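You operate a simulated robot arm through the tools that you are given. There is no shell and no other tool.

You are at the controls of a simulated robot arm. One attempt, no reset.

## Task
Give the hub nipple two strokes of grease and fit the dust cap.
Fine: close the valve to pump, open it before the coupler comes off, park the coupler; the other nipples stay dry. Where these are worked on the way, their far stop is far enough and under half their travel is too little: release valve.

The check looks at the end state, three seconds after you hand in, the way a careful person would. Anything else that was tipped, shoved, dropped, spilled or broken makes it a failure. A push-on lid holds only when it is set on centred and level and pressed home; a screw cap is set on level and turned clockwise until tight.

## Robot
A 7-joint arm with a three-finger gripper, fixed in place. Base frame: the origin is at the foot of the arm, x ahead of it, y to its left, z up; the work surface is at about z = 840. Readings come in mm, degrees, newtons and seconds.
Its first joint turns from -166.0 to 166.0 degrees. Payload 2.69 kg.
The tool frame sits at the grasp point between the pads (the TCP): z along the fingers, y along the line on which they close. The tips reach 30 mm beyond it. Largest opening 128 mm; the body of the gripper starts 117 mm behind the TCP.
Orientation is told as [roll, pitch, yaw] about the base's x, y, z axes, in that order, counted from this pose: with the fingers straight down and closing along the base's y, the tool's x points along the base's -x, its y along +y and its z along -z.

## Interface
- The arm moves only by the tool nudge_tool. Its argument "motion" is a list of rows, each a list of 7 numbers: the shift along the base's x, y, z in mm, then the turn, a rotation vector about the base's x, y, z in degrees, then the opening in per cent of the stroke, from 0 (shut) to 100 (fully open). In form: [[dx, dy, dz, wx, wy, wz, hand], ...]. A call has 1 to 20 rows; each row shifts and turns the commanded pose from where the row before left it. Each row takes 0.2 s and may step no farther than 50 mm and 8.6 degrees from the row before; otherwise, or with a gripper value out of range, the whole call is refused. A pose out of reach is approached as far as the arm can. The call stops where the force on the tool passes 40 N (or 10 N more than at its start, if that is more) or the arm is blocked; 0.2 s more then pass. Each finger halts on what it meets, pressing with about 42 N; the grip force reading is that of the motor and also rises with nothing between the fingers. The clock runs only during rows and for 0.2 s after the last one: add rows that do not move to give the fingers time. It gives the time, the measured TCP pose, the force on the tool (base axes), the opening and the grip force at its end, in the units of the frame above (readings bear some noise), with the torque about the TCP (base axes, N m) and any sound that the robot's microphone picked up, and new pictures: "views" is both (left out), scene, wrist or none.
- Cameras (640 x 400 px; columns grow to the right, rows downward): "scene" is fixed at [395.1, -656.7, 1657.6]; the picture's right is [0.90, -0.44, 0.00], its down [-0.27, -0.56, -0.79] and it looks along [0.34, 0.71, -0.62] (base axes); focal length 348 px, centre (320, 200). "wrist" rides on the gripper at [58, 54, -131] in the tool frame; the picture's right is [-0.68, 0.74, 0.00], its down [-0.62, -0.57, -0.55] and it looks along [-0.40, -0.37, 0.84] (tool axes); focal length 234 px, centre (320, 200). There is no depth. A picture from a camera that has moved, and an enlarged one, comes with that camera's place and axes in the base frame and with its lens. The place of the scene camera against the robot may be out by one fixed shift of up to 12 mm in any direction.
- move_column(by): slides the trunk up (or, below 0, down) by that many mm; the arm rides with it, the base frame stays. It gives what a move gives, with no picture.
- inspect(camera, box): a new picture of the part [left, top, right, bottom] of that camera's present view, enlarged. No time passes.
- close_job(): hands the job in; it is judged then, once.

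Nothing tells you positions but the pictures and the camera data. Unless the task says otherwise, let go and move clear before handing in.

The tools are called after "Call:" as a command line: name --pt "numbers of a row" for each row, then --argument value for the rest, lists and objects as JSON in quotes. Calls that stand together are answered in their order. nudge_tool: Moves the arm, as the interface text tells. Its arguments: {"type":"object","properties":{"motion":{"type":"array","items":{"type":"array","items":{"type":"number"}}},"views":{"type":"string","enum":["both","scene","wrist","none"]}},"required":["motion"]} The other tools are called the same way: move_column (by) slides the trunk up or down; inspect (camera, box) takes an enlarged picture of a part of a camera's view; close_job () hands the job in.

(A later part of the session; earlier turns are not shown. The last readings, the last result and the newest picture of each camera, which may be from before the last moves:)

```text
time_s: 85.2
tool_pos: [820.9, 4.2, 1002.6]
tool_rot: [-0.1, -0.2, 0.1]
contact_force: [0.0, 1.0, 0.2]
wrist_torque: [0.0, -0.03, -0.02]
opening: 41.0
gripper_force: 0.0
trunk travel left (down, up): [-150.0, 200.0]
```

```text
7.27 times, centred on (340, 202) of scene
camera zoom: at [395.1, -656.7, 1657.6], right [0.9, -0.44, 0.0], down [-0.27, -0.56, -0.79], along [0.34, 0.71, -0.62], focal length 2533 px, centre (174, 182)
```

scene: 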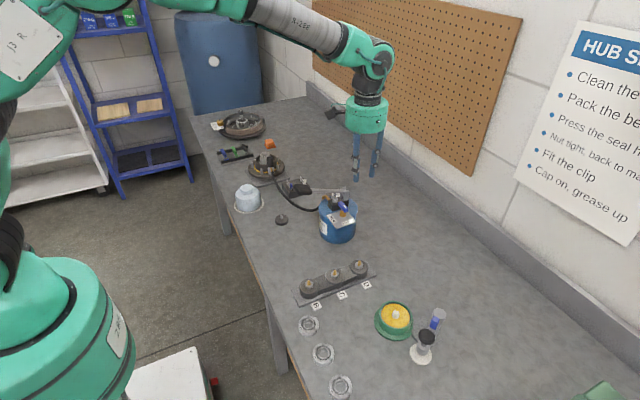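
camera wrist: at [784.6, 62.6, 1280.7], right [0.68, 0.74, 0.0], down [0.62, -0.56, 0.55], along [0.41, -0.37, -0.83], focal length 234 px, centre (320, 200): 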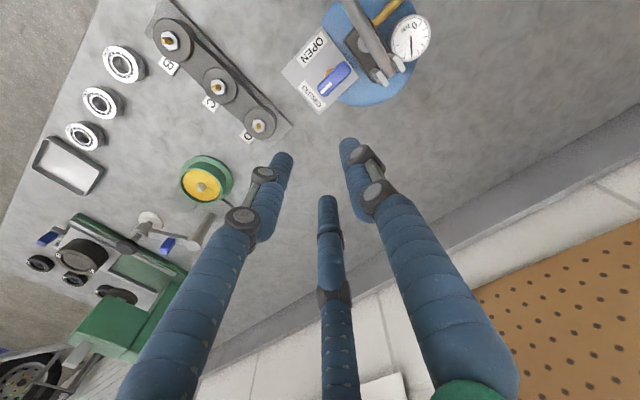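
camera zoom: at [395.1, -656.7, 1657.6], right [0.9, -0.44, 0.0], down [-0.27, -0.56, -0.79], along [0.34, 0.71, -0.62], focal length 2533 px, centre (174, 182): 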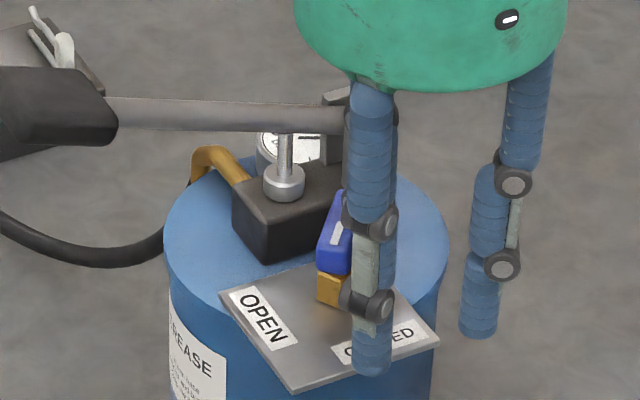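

Call:
nudge_tool --pt "-3 0 0 0 0 0 32" --pt "-3 0.6 0 0 0 0 32" --pt "-3 1.2 0 0 0 0 32" --pt "-3 1.6 0 0 0 0 32" --pt "-2.5 1.8 0 0 0 0 32" --pt "-1.5 1.6 0 0 0 0 32" --pt "0 0 0 0 0 0 32" --views "none"

Call:
inspect --camera "wrist" --box '[280, 90, 400, 210]'

Call:
inspect --camera "scene" --box '[310, 175, 370, 230]'

```text
time_s: 86.8
tool_pos: [806.1, 10.2, 1003.6]
tool_rot: [-0.1, -0.1, 0.1]
contact_force: [0.8, -1.1, 1.0]
wrist_torque: [0.02, -0.04, -0.01]
opening: 40.8
gripper_force: 0.1
trunk travel left (down, up): [-150.0, 200.0]
```

```text
3.33 times, centred on (340, 150) of wrist
camera zoom: at [747.0, 64.6, 1134.2], right [0.68, 0.74, 0.0], down [0.61, -0.56, 0.55], along [0.41, -0.37, -0.83], focal length 781 px, centre (253, 367)
```

zoom: 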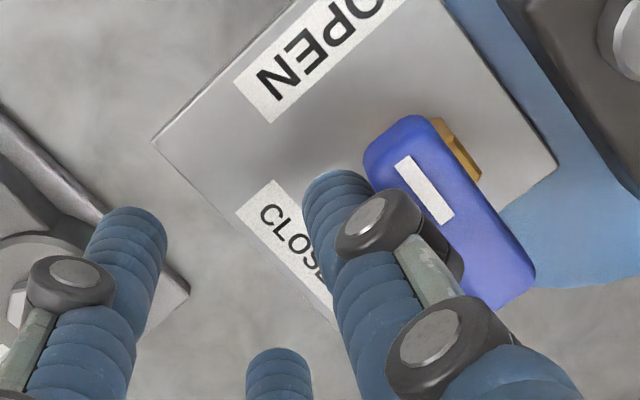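

```text
7.27 times, centred on (340, 202) of scene
camera zoom: at [395.1, -656.7, 1657.6], right [0.9, -0.44, 0.0], down [-0.27, -0.56, -0.79], along [0.34, 0.71, -0.62], focal length 2533 px, centre (174, 182)
```

zoom: 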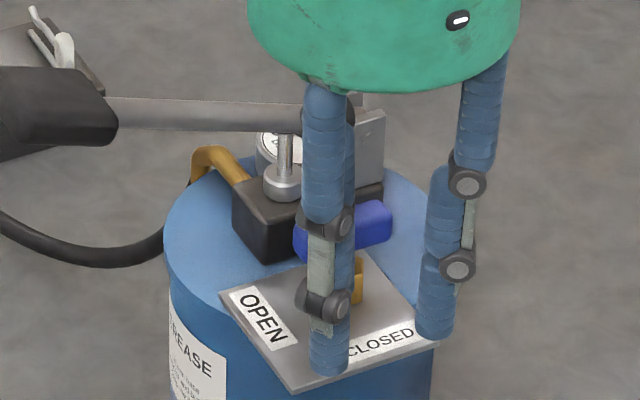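

Call:
nudge_tool --pt "-0.5 1 0 0 0 0 32" --pt "0 1 0 0 0 0 32" --pt "0 0 0 0 0 0 32" --views "none"

Call:
inspect --camera "wrist" --box '[280, 90, 400, 210]'

```text
time_s: 87.7
tool_pos: [805.2, 12.6, 1002.7]
tool_rot: [-0.2, -0.1, 0.1]
contact_force: [-0.1, -1.7, 0.3]
wrist_torque: [-0.05, -0.01, -0.02]
opening: 41.5
gripper_force: 0.2
trunk travel left (down, up): [-150.0, 200.0]
```

```text
3.33 times, centred on (340, 150) of wrist
camera zoom: at [746.4, 66.6, 1134.2], right [0.68, 0.74, 0.0], down [0.62, -0.56, 0.55], along [0.41, -0.37, -0.83], focal length 781 px, centre (253, 367)
```

zoom: 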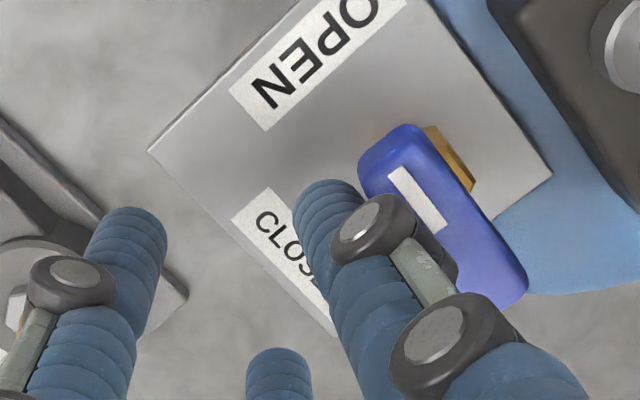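

The handle seems to be at its OPEN stop. I'll back off, rise, and verify valve and gauge.

Call:
nudge_tool --pt "0 -4 0 0 0 0 32" --pt "0 -4 0 0 0 0 32" --pt "0 0 30 0 0 0 32" --pt "0 0 45 0 0 0 32" --pt "0 0 45 0 0 0 32" --pt "0 0 28 0 0 0 32" --pt "-30 30 0 0 0 0 60" --pt "-30 35 0 0 0 0 90" --pt "-10 20 0 0 0 0 90" --pt "0 0 0 0 0 0 90" --views "wrist"

Call:
inspect --camera "scene" --box '[290, 175, 370, 225]'

Call:
inspect --camera "wrist" --box '[260, 80, 400, 230]'

Call:
inspect --camera "scene" --box '[258, 150, 290, 180]'

```text
time_s: 89.8
tool_pos: [735.0, 88.8, 1151.7]
tool_rot: [-0.1, -0.1, 0.1]
contact_force: [0.0, 1.0, 0.0]
wrist_torque: [-0.02, -0.02, -0.05]
opening: 115.1
gripper_force: 0.2
trunk travel left (down, up): [-150.0, 200.0]
camera wrist: at [677.2, 144.6, 1282.7], right [0.68, 0.74, 0.0], down [0.61, -0.56, 0.55], along [0.41, -0.37, -0.83], focal length 234 px, centre (320, 200)
```

wrist: 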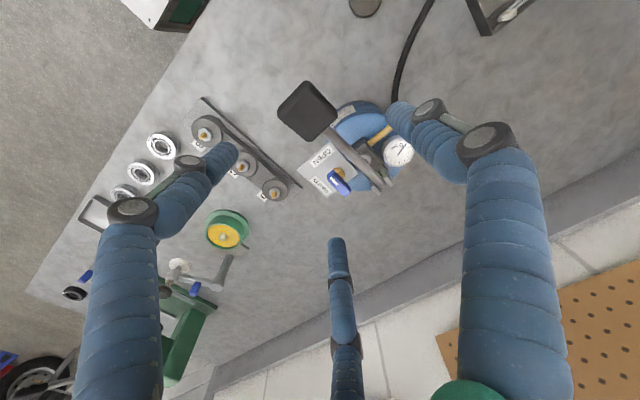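

```text
8.00 times, centred on (330, 200) of scene
camera zoom: at [395.1, -656.7, 1657.6], right [0.9, -0.44, 0.0], down [-0.27, -0.56, -0.79], along [0.34, 0.71, -0.62], focal length 2786 px, centre (240, 200)
```

zoom: 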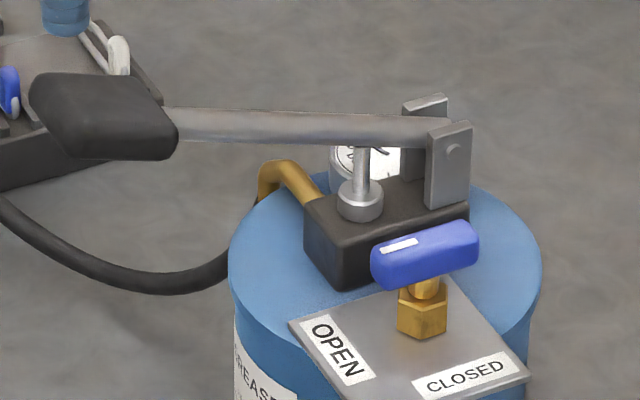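

```text
2.67 times, centred on (330, 155) of wrist
camera zoom: at [677.2, 144.6, 1282.7], right [0.68, 0.74, 0.0], down [0.61, -0.56, 0.55], along [0.41, -0.37, -0.83], focal length 624 px, centre (293, 320)
```

zoom: 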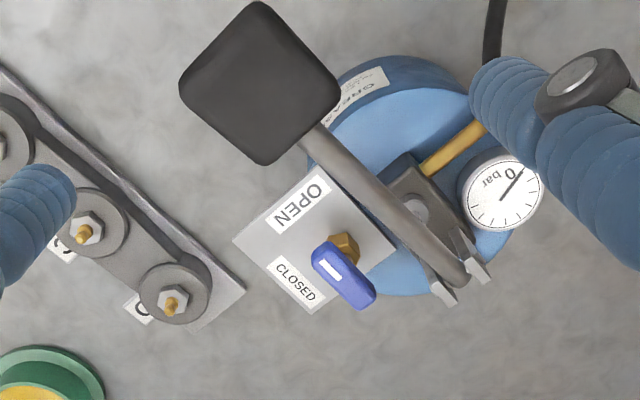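

```text
13.33 times, centred on (274, 165) of scene
camera zoom: at [395.1, -656.7, 1657.6], right [0.9, -0.44, 0.0], down [-0.27, -0.56, -0.79], along [0.34, 0.71, -0.62], focal length 4644 px, centre (933, 667)
```

zoom: 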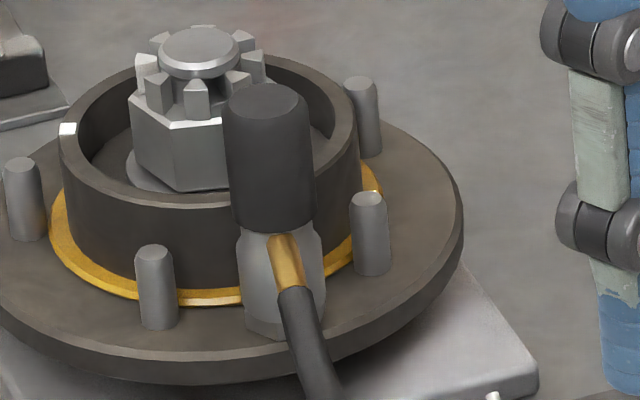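

The valve is back at OPEN and the gauge reads 0. Now I'll go back above the coupler to lift it off and park it.

Call:
nudge_tool --pt "-0.7 31.4 0 0 0 7.5 40" --pt "-0.7 31.4 0 0 0 7.5 40" --pt "-0.7 31.4 0 0 0 7.5 40" --pt "-0.7 31.4 0 0 0 7.5 40" --pt "-0.7 31.4 0 0 0 7.5 40" --pt "-0.7 31.4 0 0 0 7.5 40" --pt "-0.7 31.4 0 0 0 7.5 40" --pt "-0.7 31.4 0 0 0 7.5 32" --pt "-0.7 31.4 0 0 0 7.5 32" --pt "-0.7 31.4 0 0 0 7.5 32" --pt "-0.7 31.4 0 0 0 7.5 32" --pt "-0.7 31.4 0 0 0 7.5 32" --pt "0 0 -45 0 0 0 32" --pt "0 0 -45 0 0 0 32" --pt "0 0 0 0 0 0 32" --views "wrist"

Call:
inspect --camera "wrist" --box '[290, 80, 350, 190]'

Call:
inspect --camera "scene" --box '[250, 130, 298, 180]'

```text
time_s: 93.0
tool_pos: [727.0, 467.5, 1059.2]
tool_rot: [-0.1, -0.1, 90.1]
contact_force: [0.3, 0.7, -0.1]
wrist_torque: [-0.02, 0.1, -0.01]
opening: 40.9
gripper_force: 0.1
trunk travel left (down, up): [-150.0, 200.0]
camera wrist: at [673.6, 408.1, 1190.9], right [-0.74, 0.68, 0.0], down [0.56, 0.62, 0.55], along [0.37, 0.41, -0.83], focal length 234 px, centre (320, 200)
```

wrist: 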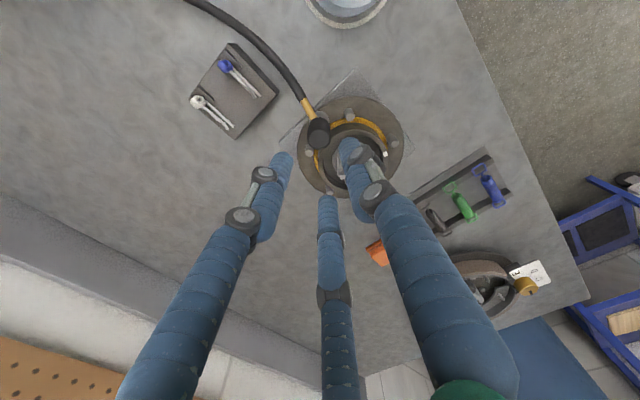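

```text
3.64 times, centred on (320, 135) of wrist
camera zoom: at [673.6, 408.1, 1190.9], right [-0.74, 0.68, 0.0], down [0.56, 0.62, 0.55], along [0.37, 0.41, -0.83], focal length 852 px, centre (320, 436)
```

zoom: 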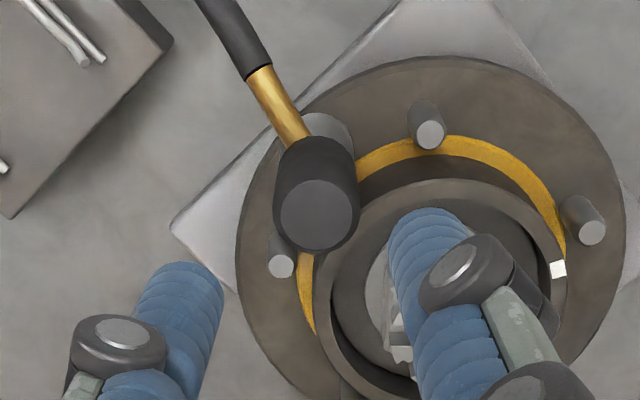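

```text
8.00 times, centred on (274, 155) of scene
camera zoom: at [395.1, -656.7, 1657.6], right [0.9, -0.44, 0.0], down [-0.27, -0.56, -0.79], along [0.34, 0.71, -0.62], focal length 2786 px, centre (688, 560)
```

zoom: 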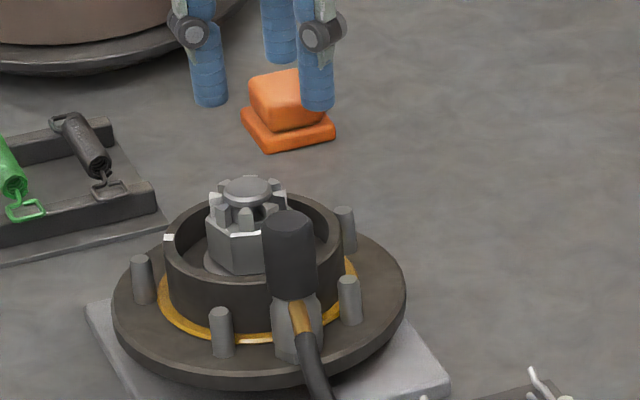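

Call:
nudge_tool --pt "-1.7 -2.3 -30 0 0 0 30" --pt "0 0 -30 0 0 0 30" --pt "0 0 -22 0 0 0 30" --pt "0 0 -20 0 0 0 30" --pt "0 0 0 0 0 0 30" --views "none"

Call:
inspect --camera "wrist" --box '[290, 140, 350, 230]'

Call:
inspect --camera "scene" --box '[264, 150, 284, 175]'

```text
time_s: 94.2
tool_pos: [725.5, 464.3, 958.6]
tool_rot: [0.0, -0.2, 90.1]
contact_force: [-0.4, 0.6, -0.1]
wrist_torque: [0.03, 0.0, 0.01]
opening: 38.4
gripper_force: 0.1
trunk travel left (down, up): [-150.0, 200.0]
```

```text
4.44 times, centred on (320, 185) of wrist
camera zoom: at [671.7, 405.3, 1089.7], right [-0.74, 0.68, 0.0], down [0.56, 0.62, 0.55], along [0.37, 0.41, -0.83], focal length 1041 px, centre (320, 267)
```

zoom: 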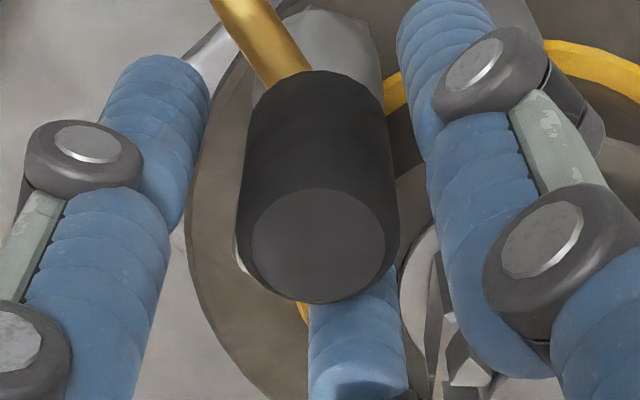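

```text
16.00 times, centred on (274, 162) of scene
camera zoom: at [395.1, -656.7, 1657.6], right [0.9, -0.44, 0.0], down [-0.27, -0.56, -0.79], along [0.34, 0.71, -0.62], focal length 5573 px, centre (1056, 800)
```

zoom: 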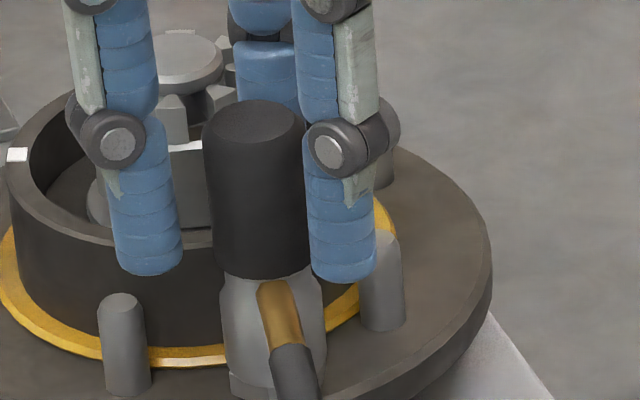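

I'm about 1.5 mm off the sleeve's axis. I'll correct that before gripping so the socket doesn't bind on the nipple, then close and lift slowly.

Call:
nudge_tool --pt "1.2 1.1 -2 0 0 0 30" --pt "0 0 0 0 0 0 30" --pt "0 0 0 0 0 0 5" --pt "0 0 0 0 0 0 5" --pt "0 0 0 0 0 0 5" --views "none"

Call:
nudge_tool --pt "0 0 1 0 0 0 5" --pt "0 0 1.5 0 0 0 5" --pt "0 0 2 0 0 0 5" --pt "0 0 2 0 0 0 5" --pt "0 0 3 0 0 0 5" --pt "0 0 0 0 0 0 5" --views "none"

Call:
inspect --camera "scene" --box '[264, 150, 284, 175]'

Call:
inspect --camera "wrist" --box '[290, 120, 350, 210]'

```text
time_s: 95.5
tool_pos: [727.1, 464.9, 956.4]
tool_rot: [-0.1, -0.2, 90.1]
contact_force: [0.9, -0.1, 0.5]
wrist_torque: [0.03, 0.0, 0.03]
opening: 23.3
gripper_force: 41.9
trunk travel left (down, up): [-150.0, 200.0]
```

```text
time_s: 96.8
tool_pos: [726.1, 464.9, 966.8]
tool_rot: [-0.1, -0.2, 90.1]
contact_force: [-0.6, -0.5, -1.0]
wrist_torque: [-0.02, 0.01, 0.0]
opening: 23.5
gripper_force: 42.6
trunk travel left (down, up): [-150.0, 200.0]
```

```text
16.00 times, centred on (274, 162) of scene
camera zoom: at [395.1, -656.7, 1657.6], right [0.9, -0.44, 0.0], down [-0.27, -0.56, -0.79], along [0.34, 0.71, -0.62], focal length 5573 px, centre (1056, 800)
```

zoom: 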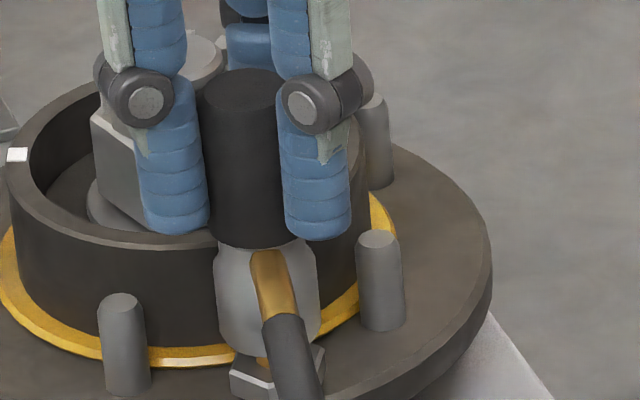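

```text
4.44 times, centred on (320, 165) of wrist
camera zoom: at [672.5, 406.4, 1097.6], right [-0.74, 0.68, 0.0], down [0.56, 0.62, 0.55], along [0.37, 0.41, -0.83], focal length 1041 px, centre (320, 356)
```

zoom: 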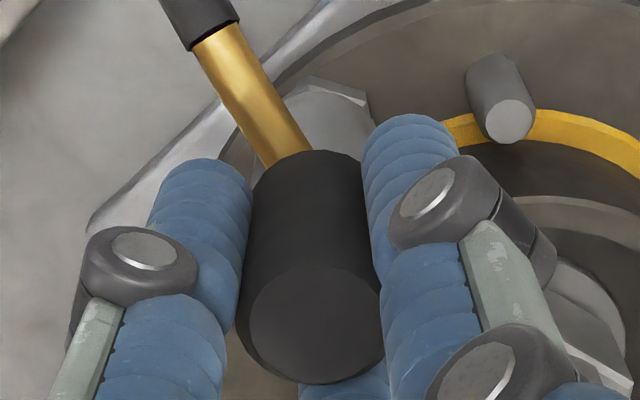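

The coupler lifted cleanly. I'll raise it and carry it toward the stand, stopping to measure the pin.

Call:
nudge_tool --pt "0 0 10 0 0 0 5" --pt "0 0 20 0 0 0 5" --pt "0 0 25 0 0 0 5" --pt "0 0 15 0 0 0 5" --pt "-7 -29 0 0 0 0 5" --pt "-7 -29 0 0 0 0 5" --pt "-7 -29 0 0 0 0 5" --pt "-7 -29 0 0 0 0 5" --pt "-7 -29 0 0 0 0 5" --pt "0 0 0 0 0 0 5" --views "both"

Call:
inspect --camera "wrist" --box '[200, 0, 300, 60]'

Call:
inspect --camera "scene" --box '[258, 150, 290, 180]'

```text
time_s: 99.0
tool_pos: [690.7, 318.2, 1036.5]
tool_rot: [-0.1, -0.2, 90.1]
contact_force: [0.1, -0.7, -1.6]
wrist_torque: [0.03, -0.03, -0.04]
opening: 23.5
gripper_force: 41.8
trunk travel left (down, up): [-150.0, 200.0]
camera wrist: at [637.8, 260.9, 1167.0], right [-0.74, 0.68, 0.0], down [0.56, 0.61, 0.55], along [0.37, 0.41, -0.83], focal length 234 px, centre (320, 200)
```

scene: 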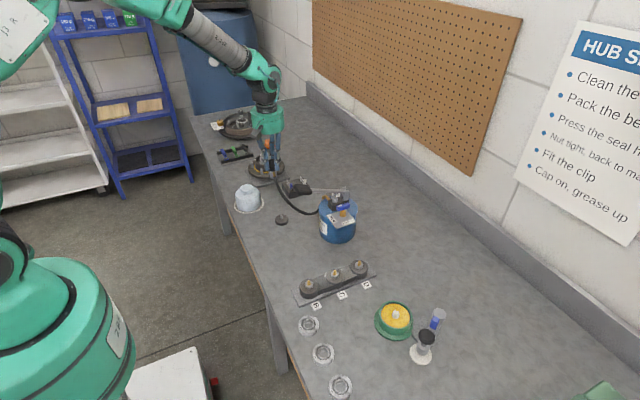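
wrist: 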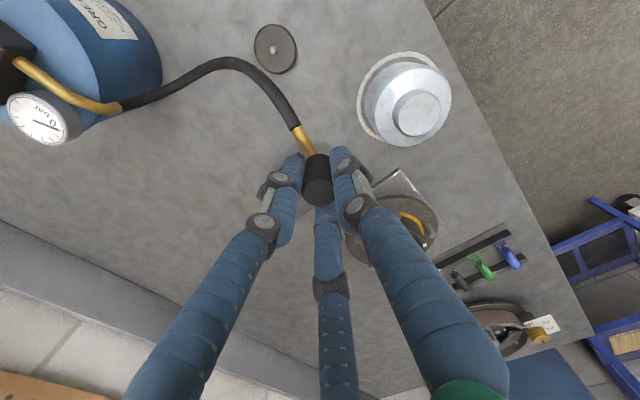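

```text
6.40 times, centred on (250, 30) of wrist
camera zoom: at [637.8, 260.9, 1167.0], right [-0.74, 0.68, 0.0], down [0.56, 0.61, 0.55], along [0.37, 0.41, -0.83], focal length 1499 px, centre (768, 1288)
```

zoom: 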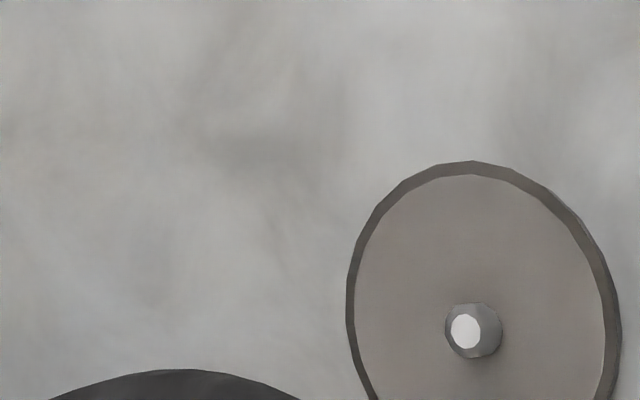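

```text
13.33 times, centred on (274, 165) of scene
camera zoom: at [395.1, -656.7, 1657.6], right [0.9, -0.44, 0.0], down [-0.27, -0.56, -0.79], along [0.34, 0.71, -0.62], focal length 4644 px, centre (933, 667)
```

zoom: 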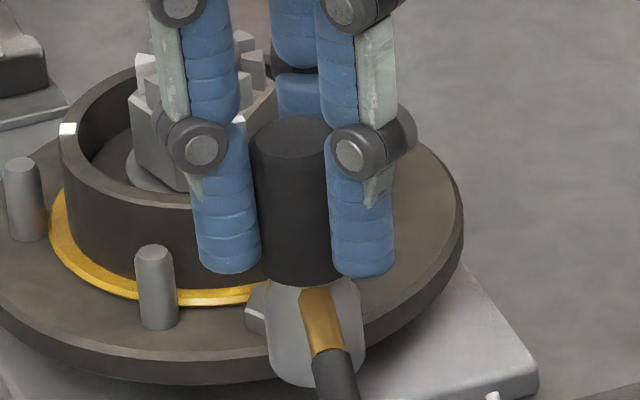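

The stand pin is near (677, 230). I'll bring the coupler over it with about 15 mm of clearance and compare the two in both views.

Call:
nudge_tool --pt "-3.4 -22 0 0 0 0 5" --pt "-3.4 -22 0 0 0 0 5" --pt "-3.4 -22 0 0 0 0 5" --pt "-3.5 -21.7 0 0 0 0 5" --pt "0 0 -25 0 0 0 5" --pt "0 0 -25 0 0 0 5" --pt "0 0 -25 0 0 0 5" --pt "0 0 -10 0 0 0 5" --pt "0 0 0 0 0 0 5" --views "both"

Call:
inspect --camera "scene" --box '[268, 195, 296, 230]'

Call:
inspect --camera "wrist" --box '[290, 100, 350, 210]'

```text
time_s: 101.0
tool_pos: [678.3, 232.7, 949.6]
tool_rot: [-0.2, -0.2, 90.0]
contact_force: [0.1, 0.2, -1.5]
wrist_torque: [0.02, 0.04, 0.02]
opening: 23.4
gripper_force: 42.5
trunk travel left (down, up): [-150.0, 200.0]
camera wrist: at [624.5, 173.6, 1081.6], right [-0.74, 0.68, 0.0], down [0.56, 0.62, 0.55], along [0.37, 0.41, -0.83], focal length 234 px, centre (320, 200)
```

scene: 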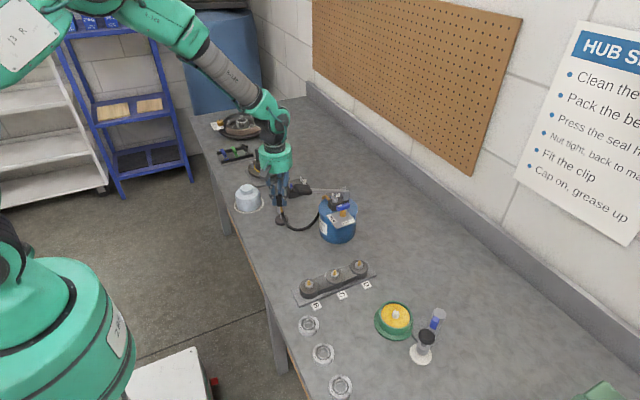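
wrist: 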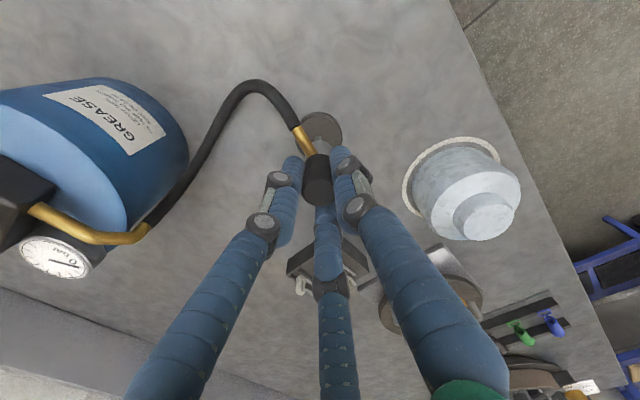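

```text
11.43 times, centred on (282, 212) of scene
camera zoom: at [395.1, -656.7, 1657.6], right [0.9, -0.44, 0.0], down [-0.27, -0.56, -0.79], along [0.34, 0.71, -0.62], focal length 3981 px, centre (754, 57)
```

zoom: 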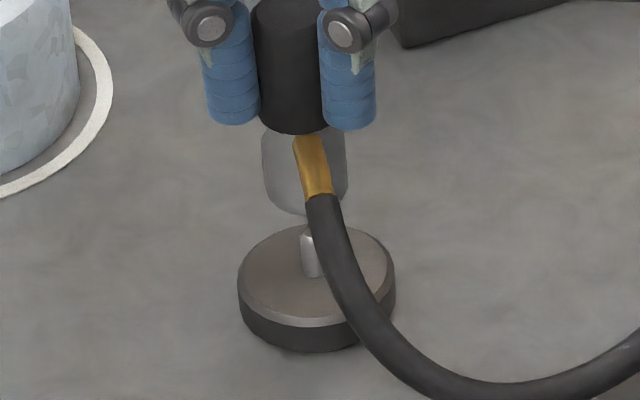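

```text
3.64 times, centred on (320, 155) of wrist
camera zoom: at [624.5, 173.6, 1081.6], right [-0.74, 0.68, 0.0], down [0.56, 0.62, 0.55], along [0.37, 0.41, -0.83], focal length 852 px, centre (320, 364)
```

zoom: 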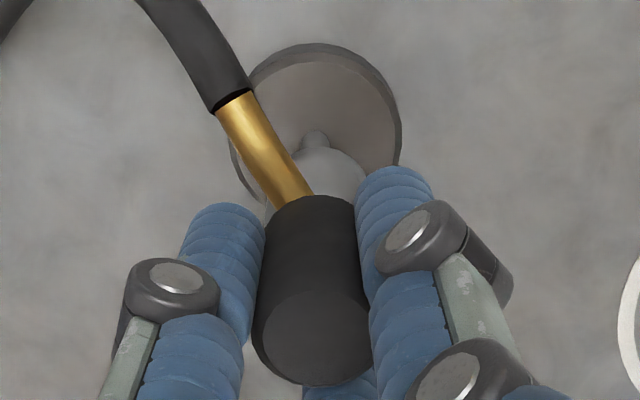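

Call:
inspect --camera "wrist" --box '[300, 85, 345, 115]'

Call:
inspect --camera "scene" --box '[272, 205, 292, 225]'

```text
13.33 times, centred on (322, 100) of wrist
camera zoom: at [624.5, 173.6, 1081.6], right [-0.74, 0.68, 0.0], down [0.56, 0.62, 0.55], along [0.37, 0.41, -0.83], focal length 3122 px, centre (287, 1533)
```

zoom: 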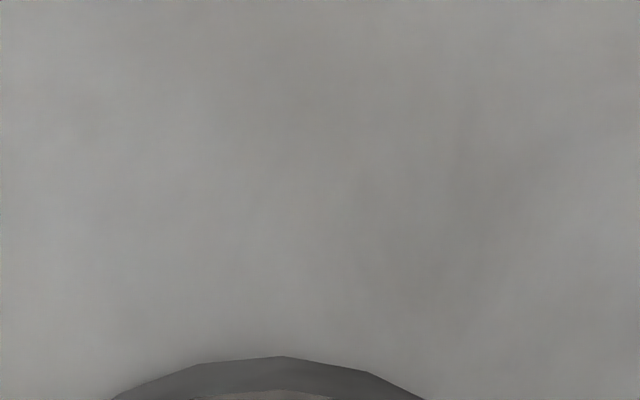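

```text
16.00 times, centred on (282, 215) of scene
camera zoom: at [395.1, -656.7, 1657.6], right [0.9, -0.44, 0.0], down [-0.27, -0.56, -0.79], along [0.34, 0.71, -0.62], focal length 5573 px, centre (928, -40)
```

zoom: 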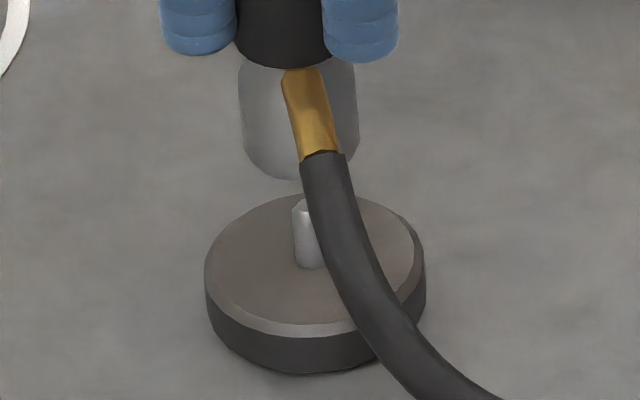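

Call:
inspect --camera "wrist" --box '[300, 122, 345, 152]'

```text
13.33 times, centred on (322, 137) of wrist
camera zoom: at [624.5, 173.6, 1081.6], right [-0.74, 0.68, 0.0], down [0.56, 0.62, 0.55], along [0.37, 0.41, -0.83], focal length 3122 px, centre (287, 1040)
```

zoom: 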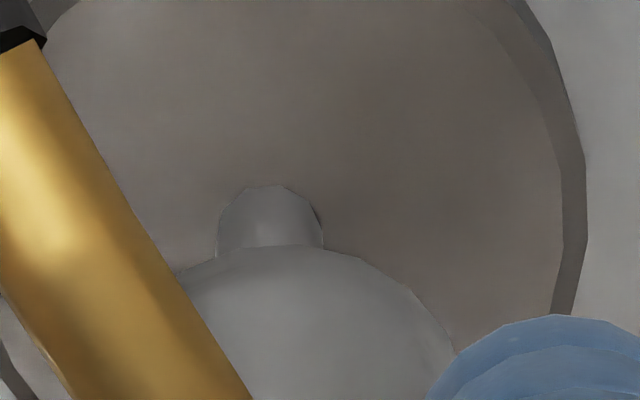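

Both views say the pin is about 1 mm toward -x and 2.5 mm toward -y of the coupler. I'll shift by that and lower gently onto the pin.

Call:
nudge_tool --pt "-1.0 -2.5 0 0 0 0 5" --pt "0 0 -5 0 0 0 5" --pt "0 0 -4 0 0 0 5" --pt "0 0 0 0 0 0 5" --views "none"

Call:
inspect --camera "scene" --box '[272, 205, 292, 225]'

Call:
inspect --camera "wrist" --box '[300, 122, 345, 152]'

```text
time_s: 102.0
tool_pos: [676.3, 230.4, 941.9]
tool_rot: [0.0, -0.1, 90.1]
contact_force: [0.4, 0.0, -0.9]
wrist_torque: [0.02, 0.01, 0.02]
opening: 23.8
gripper_force: 41.9
trunk travel left (down, up): [-150.0, 200.0]
```

```text
16.00 times, centred on (282, 215) of scene
camera zoom: at [395.1, -656.7, 1657.6], right [0.9, -0.44, 0.0], down [-0.27, -0.56, -0.79], along [0.34, 0.71, -0.62], focal length 5573 px, centre (928, -40)
```

zoom: 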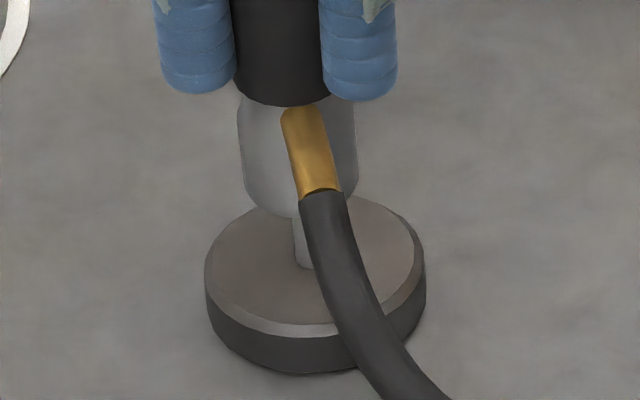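

```text
13.33 times, centred on (322, 137) of wrist
camera zoom: at [622.9, 171.5, 1073.5], right [-0.74, 0.68, 0.0], down [0.56, 0.62, 0.55], along [0.37, 0.41, -0.83], focal length 3122 px, centre (287, 1040)
```

zoom: 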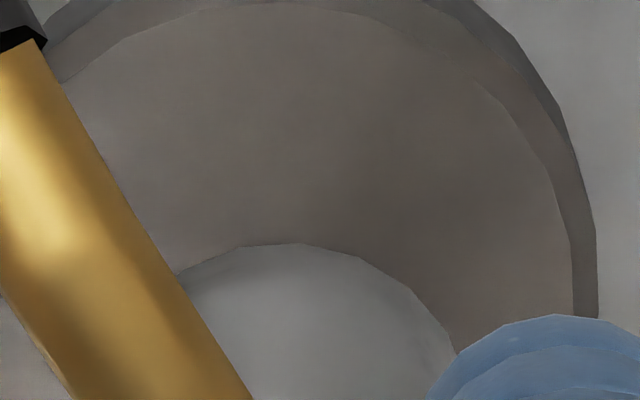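

Call:
nudge_tool --pt "0.2 -0.4 -3 0 0 0 5" --pt "0 0 -3 0 0 0 5" --pt "0 0 -3 0 0 0 5" --pt "0 0 -2 0 0 0 5" --pt "0 0 0 0 0 0 5" --views "none"

Call:
inspect --camera "scene" --box '[272, 205, 292, 225]'

```text
time_s: 103.2
tool_pos: [677.2, 230.0, 931.3]
tool_rot: [-0.1, -0.1, 90.1]
contact_force: [0.3, -0.2, -0.9]
wrist_torque: [0.03, 0.01, 0.01]
opening: 23.6
gripper_force: 42.1
trunk travel left (down, up): [-150.0, 200.0]
```

```text
16.00 times, centred on (282, 215) of scene
camera zoom: at [395.1, -656.7, 1657.6], right [0.9, -0.44, 0.0], down [-0.27, -0.56, -0.79], along [0.34, 0.71, -0.62], focal length 5573 px, centre (928, -40)
```

zoom: 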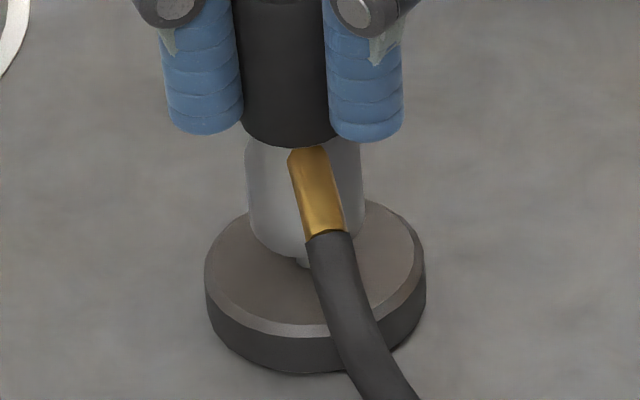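

The mouth is passing over the pin without side force. I'll continue down until it rests on the stand.

Call:
nudge_tool --pt "0 0 -3 0 0 0 5" --pt "0 0 -3 0 0 0 5" --pt "0 0 -3 0 0 0 5" --pt "0 0 -2 0 0 0 5" --pt "0 0 0 0 0 0 5" --views "none"

Call:
inspect --camera "scene" --box '[272, 205, 292, 225]'

```text
time_s: 104.5
tool_pos: [676.3, 230.2, 920.6]
tool_rot: [-0.3, -0.2, 90.1]
contact_force: [-2.8, -1.9, 9.4]
wrist_torque: [-0.19, 0.26, -0.05]
opening: 23.7
gripper_force: 41.8
trunk travel left (down, up): [-150.0, 200.0]
```

```text
16.00 times, centred on (282, 215) of scene
camera zoom: at [395.1, -656.7, 1657.6], right [0.9, -0.44, 0.0], down [-0.27, -0.56, -0.79], along [0.34, 0.71, -0.62], focal length 5573 px, centre (928, -40)
```

zoom: 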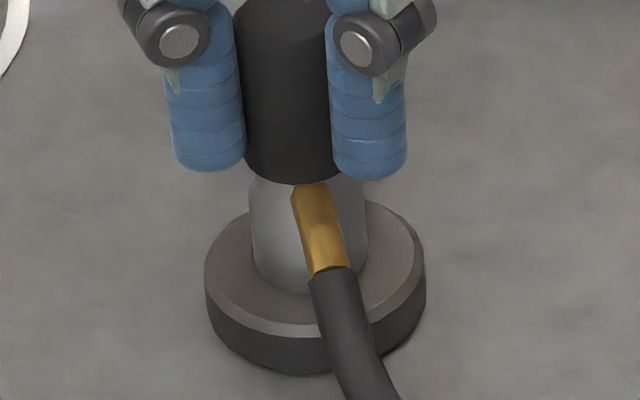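

It's resting fully on the stand with 9 N of contact. I'll relax, open, and rise clear.

Call:
nudge_tool --pt "0 0 0.8 0 0 0 5" --pt "0 0 0 0 0 0 30" --pt "0 0 0 0 0 0 40" --pt "0 0 0 0 0 0 40" --pt "0 0 15 0 0 0 40" --pt "0 0 35 0 0 0 40" --pt "0 0 45 0 0 0 40" --pt "0 0 45 0 0 0 40" --views "both"

Call:
inspect --camera "scene" --box '[265, 190, 305, 240]'

Call:
inspect --camera "wrist" --box '[280, 60, 400, 180]'

Call:
inspect --camera "scene" --box '[255, 145, 295, 185]'

```text
time_s: 106.2
tool_pos: [675.9, 229.0, 1060.6]
tool_rot: [-0.2, -0.1, 90.1]
contact_force: [-0.5, -0.4, -0.9]
wrist_torque: [-0.04, 0.0, 0.0]
opening: 51.1
gripper_force: 0.1
trunk travel left (down, up): [-150.0, 200.0]
camera wrist: at [623.1, 170.5, 1191.4], right [-0.74, 0.68, 0.0], down [0.56, 0.62, 0.55], along [0.37, 0.41, -0.83], focal length 234 px, centre (320, 200)
```

scene: 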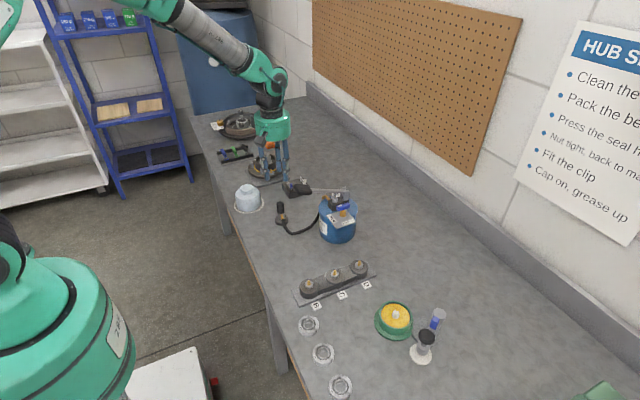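
wrist: 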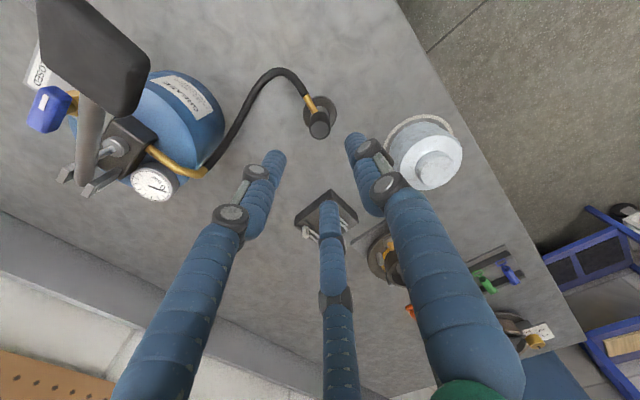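

```text
8.00 times, centred on (285, 215) of scene
camera zoom: at [395.1, -656.7, 1657.6], right [0.9, -0.44, 0.0], down [-0.27, -0.56, -0.79], along [0.34, 0.71, -0.62], focal length 2786 px, centre (600, 80)
```

zoom: 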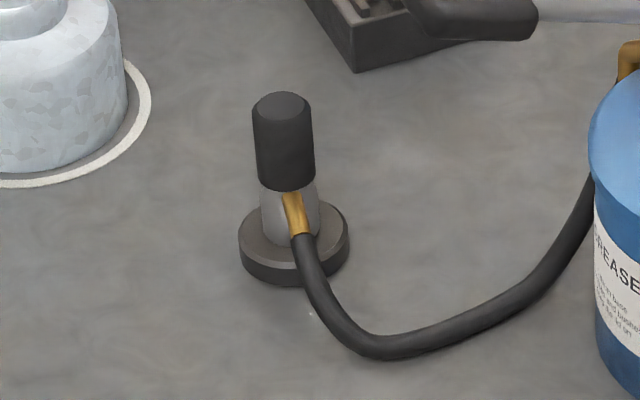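

```text
3.33 times, centred on (340, 120) of wrist
camera zoom: at [623.1, 170.5, 1191.4], right [-0.74, 0.68, 0.0], down [0.56, 0.62, 0.55], along [0.37, 0.41, -0.83], focal length 781 px, centre (253, 467)
```

zoom: 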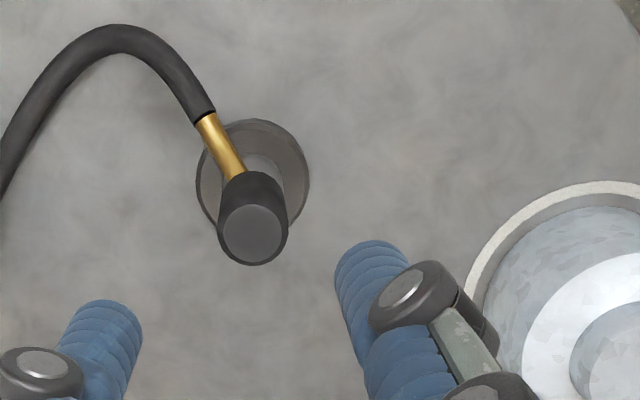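

```text
10.00 times, centred on (275, 165) of scene
camera zoom: at [395.1, -656.7, 1657.6], right [0.9, -0.44, 0.0], down [-0.27, -0.56, -0.79], along [0.34, 0.71, -0.62], focal length 3483 px, centre (770, 550)
```

zoom: 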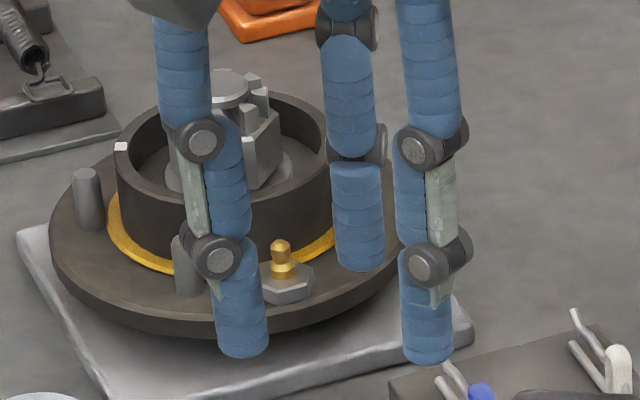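

The coupler is parked just as it was at the start, and the hub nipple is clean and greased. Next is the dust cap, which I place at about (602, 378) with its knob top near z=914. I'll move above it.

Call:
nudge_tool --pt "0 0 30 0 0 0 60" --pt "-15 30 0 0 0 0 100" --pt "-15 30 0 0 0 0 100" --pt "-15 30 0 0 0 0 100" --pt "-15 30 0 0 0 0 100" --pt "-12 28 0 0 0 0 100" --pt "0 0 0 0 0 0 100" --views "both"

Call:
inspect --camera "wrist" --box '[260, 60, 380, 200]'

Call:
inspect --camera "scene" --box '[225, 170, 275, 220]'

```text
time_s: 107.8
tool_pos: [603.8, 378.5, 1091.3]
tool_rot: [-0.1, 0.0, 90.2]
contact_force: [-0.5, -0.4, -0.8]
wrist_torque: [-0.05, -0.01, -0.02]
opening: 128.2
gripper_force: 0.0
trunk travel left (down, up): [-150.0, 200.0]
camera wrist: at [551.4, 319.3, 1222.5], right [-0.74, 0.68, 0.0], down [0.56, 0.62, 0.55], along [0.37, 0.41, -0.83], focal length 234 px, centre (320, 200)
```

scene: 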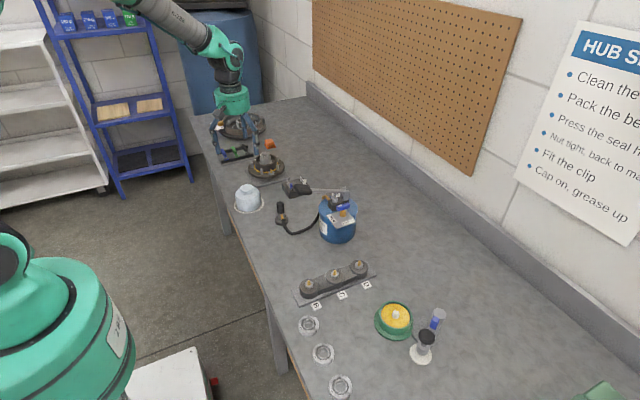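
wrist: 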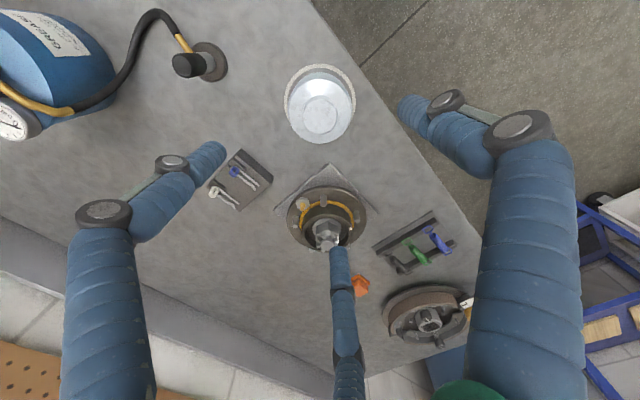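

```text
2.86 times, centred on (320, 130) of wrist
camera zoom: at [551.4, 319.3, 1222.5], right [-0.74, 0.68, 0.0], down [0.56, 0.62, 0.55], along [0.37, 0.41, -0.83], focal length 669 px, centre (320, 400)
```

zoom: 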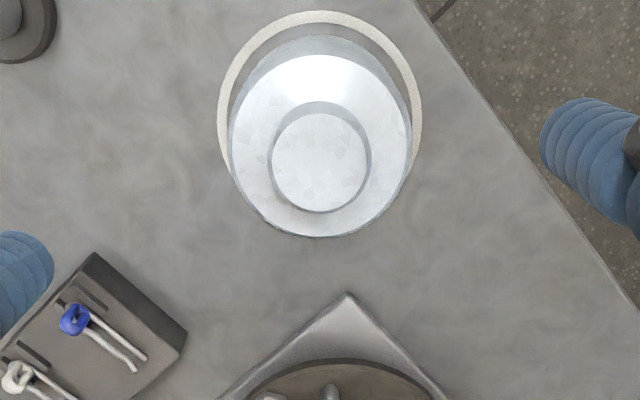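

```text
8.00 times, centred on (250, 195) of scene
camera zoom: at [395.1, -656.7, 1657.6], right [0.9, -0.44, 0.0], down [-0.27, -0.56, -0.79], along [0.34, 0.71, -0.62], focal length 2786 px, centre (880, 240)
```

zoom: 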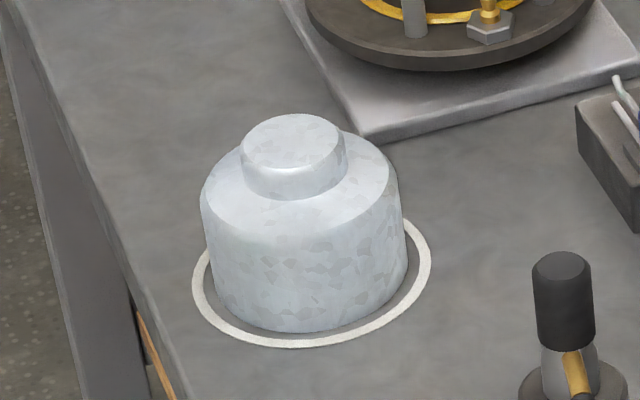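

The knob centre is about (600.5, 373) with its top near z=918. I'll centre over it, descend partway, and check again.

Call:
nudge_tool --pt "-4.5 -5 -25 0 0 0 80" --pt "0 0 -35 0 0 0 65" --pt "0 0 -30 0 0 0 60" --pt "0 0 0 0 0 0 60" --views "wrist"

Call:
inspect --camera "wrist" --box '[260, 80, 380, 220]'

Call:
inspect --camera "scene" --box '[220, 160, 280, 220]'

```text
time_s: 108.8
tool_pos: [600.3, 372.0, 999.8]
tool_rot: [-0.1, -0.1, 90.2]
contact_force: [0.6, 0.1, 0.7]
wrist_torque: [-0.01, 0.03, 0.0]
opening: 76.7
gripper_force: 0.0
trunk travel left (down, up): [-150.0, 200.0]
camera wrist: at [546.6, 313.7, 1131.9], right [-0.74, 0.68, 0.0], down [0.56, 0.62, 0.55], along [0.37, 0.41, -0.83], focal length 234 px, centre (320, 200)
```

wrist: 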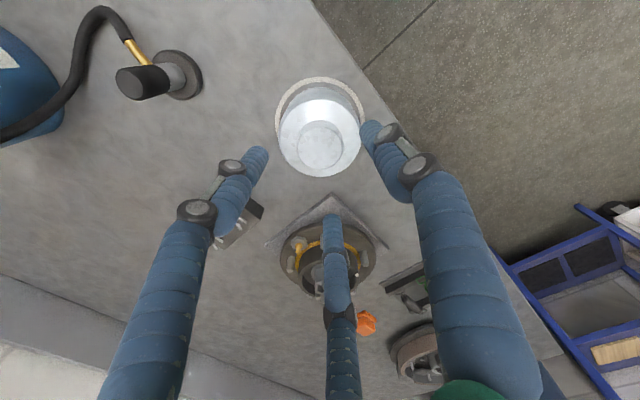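

```text
2.86 times, centred on (320, 150) of wrist
camera zoom: at [546.6, 313.7, 1131.9], right [-0.74, 0.68, 0.0], down [0.56, 0.62, 0.55], along [0.37, 0.41, -0.83], focal length 669 px, centre (320, 343)
```

zoom: 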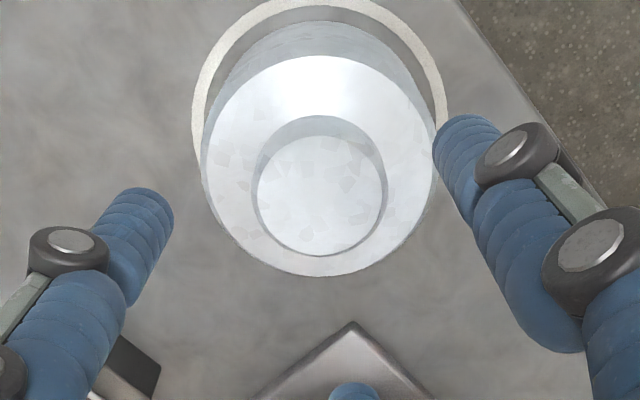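

```text
6.67 times, centred on (250, 190) of scene
camera zoom: at [395.1, -656.7, 1657.6], right [0.9, -0.44, 0.0], down [-0.27, -0.56, -0.79], along [0.34, 0.71, -0.62], focal length 2322 px, centre (787, 267)
```

zoom: 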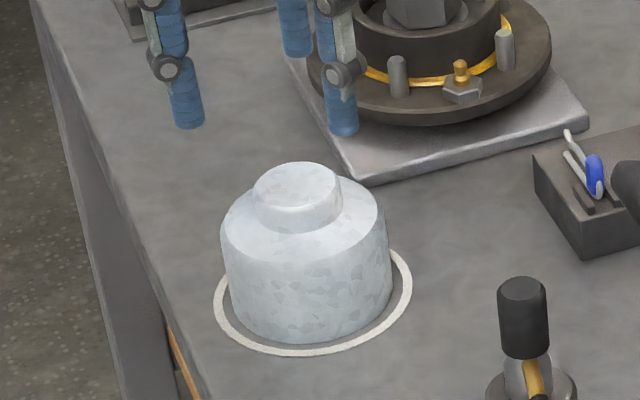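

The tool axis is over the knob within about a millimetre. I'll lower so the fingertips surround the knob just above the shoulder.

Call:
nudge_tool --pt "0.3 0 -25 0 0 0 55" --pt "0 0 -20 0 0 0 55" --pt "0 0 -12 0 0 0 55" --pt "0 0 -5 0 0 0 55" --pt "0 0 0 0 0 0 55" --views "wrist"

Call:
inspect --camera "scene" --box '[225, 165, 275, 215]'

Call:
inspect --camera "wrist" --box '[240, 90, 400, 260]'

```text
time_s: 110.0
tool_pos: [599.6, 372.0, 938.2]
tool_rot: [-0.1, -0.1, 90.1]
contact_force: [-0.3, 0.0, 1.1]
wrist_torque: [-0.02, 0.0, 0.01]
opening: 70.5
gripper_force: 0.0
trunk travel left (down, up): [-150.0, 200.0]
camera wrist: at [546.9, 313.8, 1070.2], right [-0.74, 0.68, 0.0], down [0.56, 0.62, 0.55], along [0.37, 0.41, -0.83], focal length 234 px, centre (320, 200)
```

wrist: 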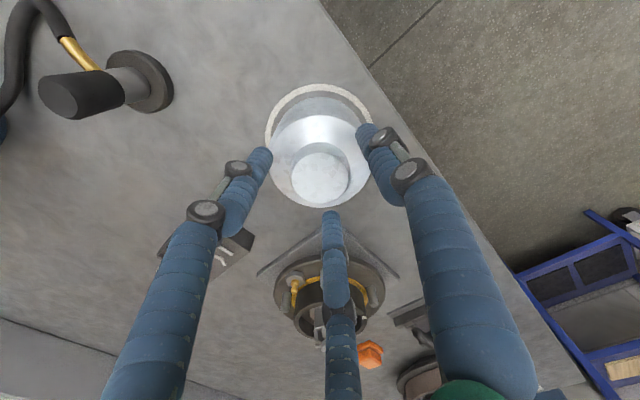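

```text
8.00 times, centred on (250, 190) of scene
camera zoom: at [395.1, -656.7, 1657.6], right [0.9, -0.44, 0.0], down [-0.27, -0.56, -0.79], along [0.34, 0.71, -0.62], focal length 2786 px, centre (880, 280)
```

zoom: 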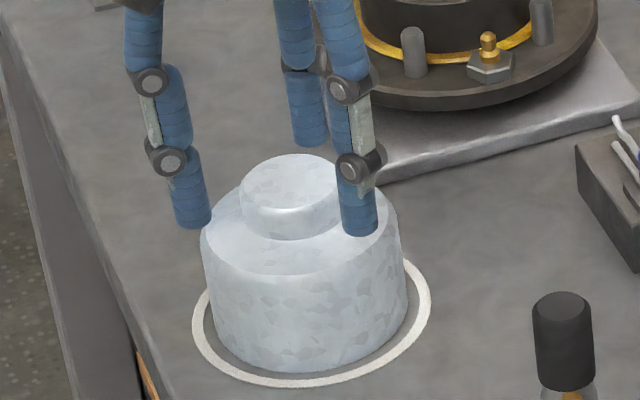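

```text
2.35 times, centred on (320, 175) of wrist
camera zoom: at [546.9, 313.8, 1070.2], right [-0.74, 0.68, 0.0], down [0.56, 0.62, 0.55], along [0.37, 0.41, -0.83], focal length 551 px, centre (320, 259)
```

zoom: 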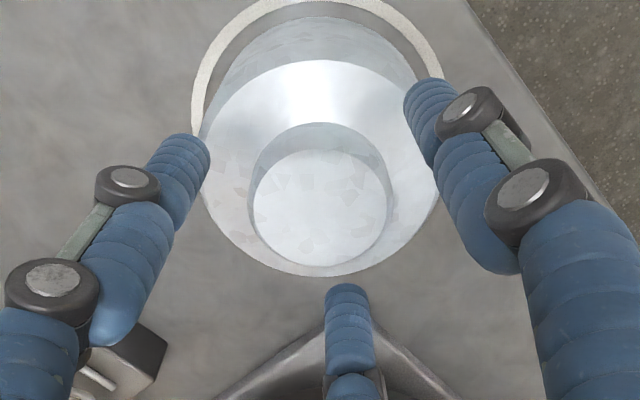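

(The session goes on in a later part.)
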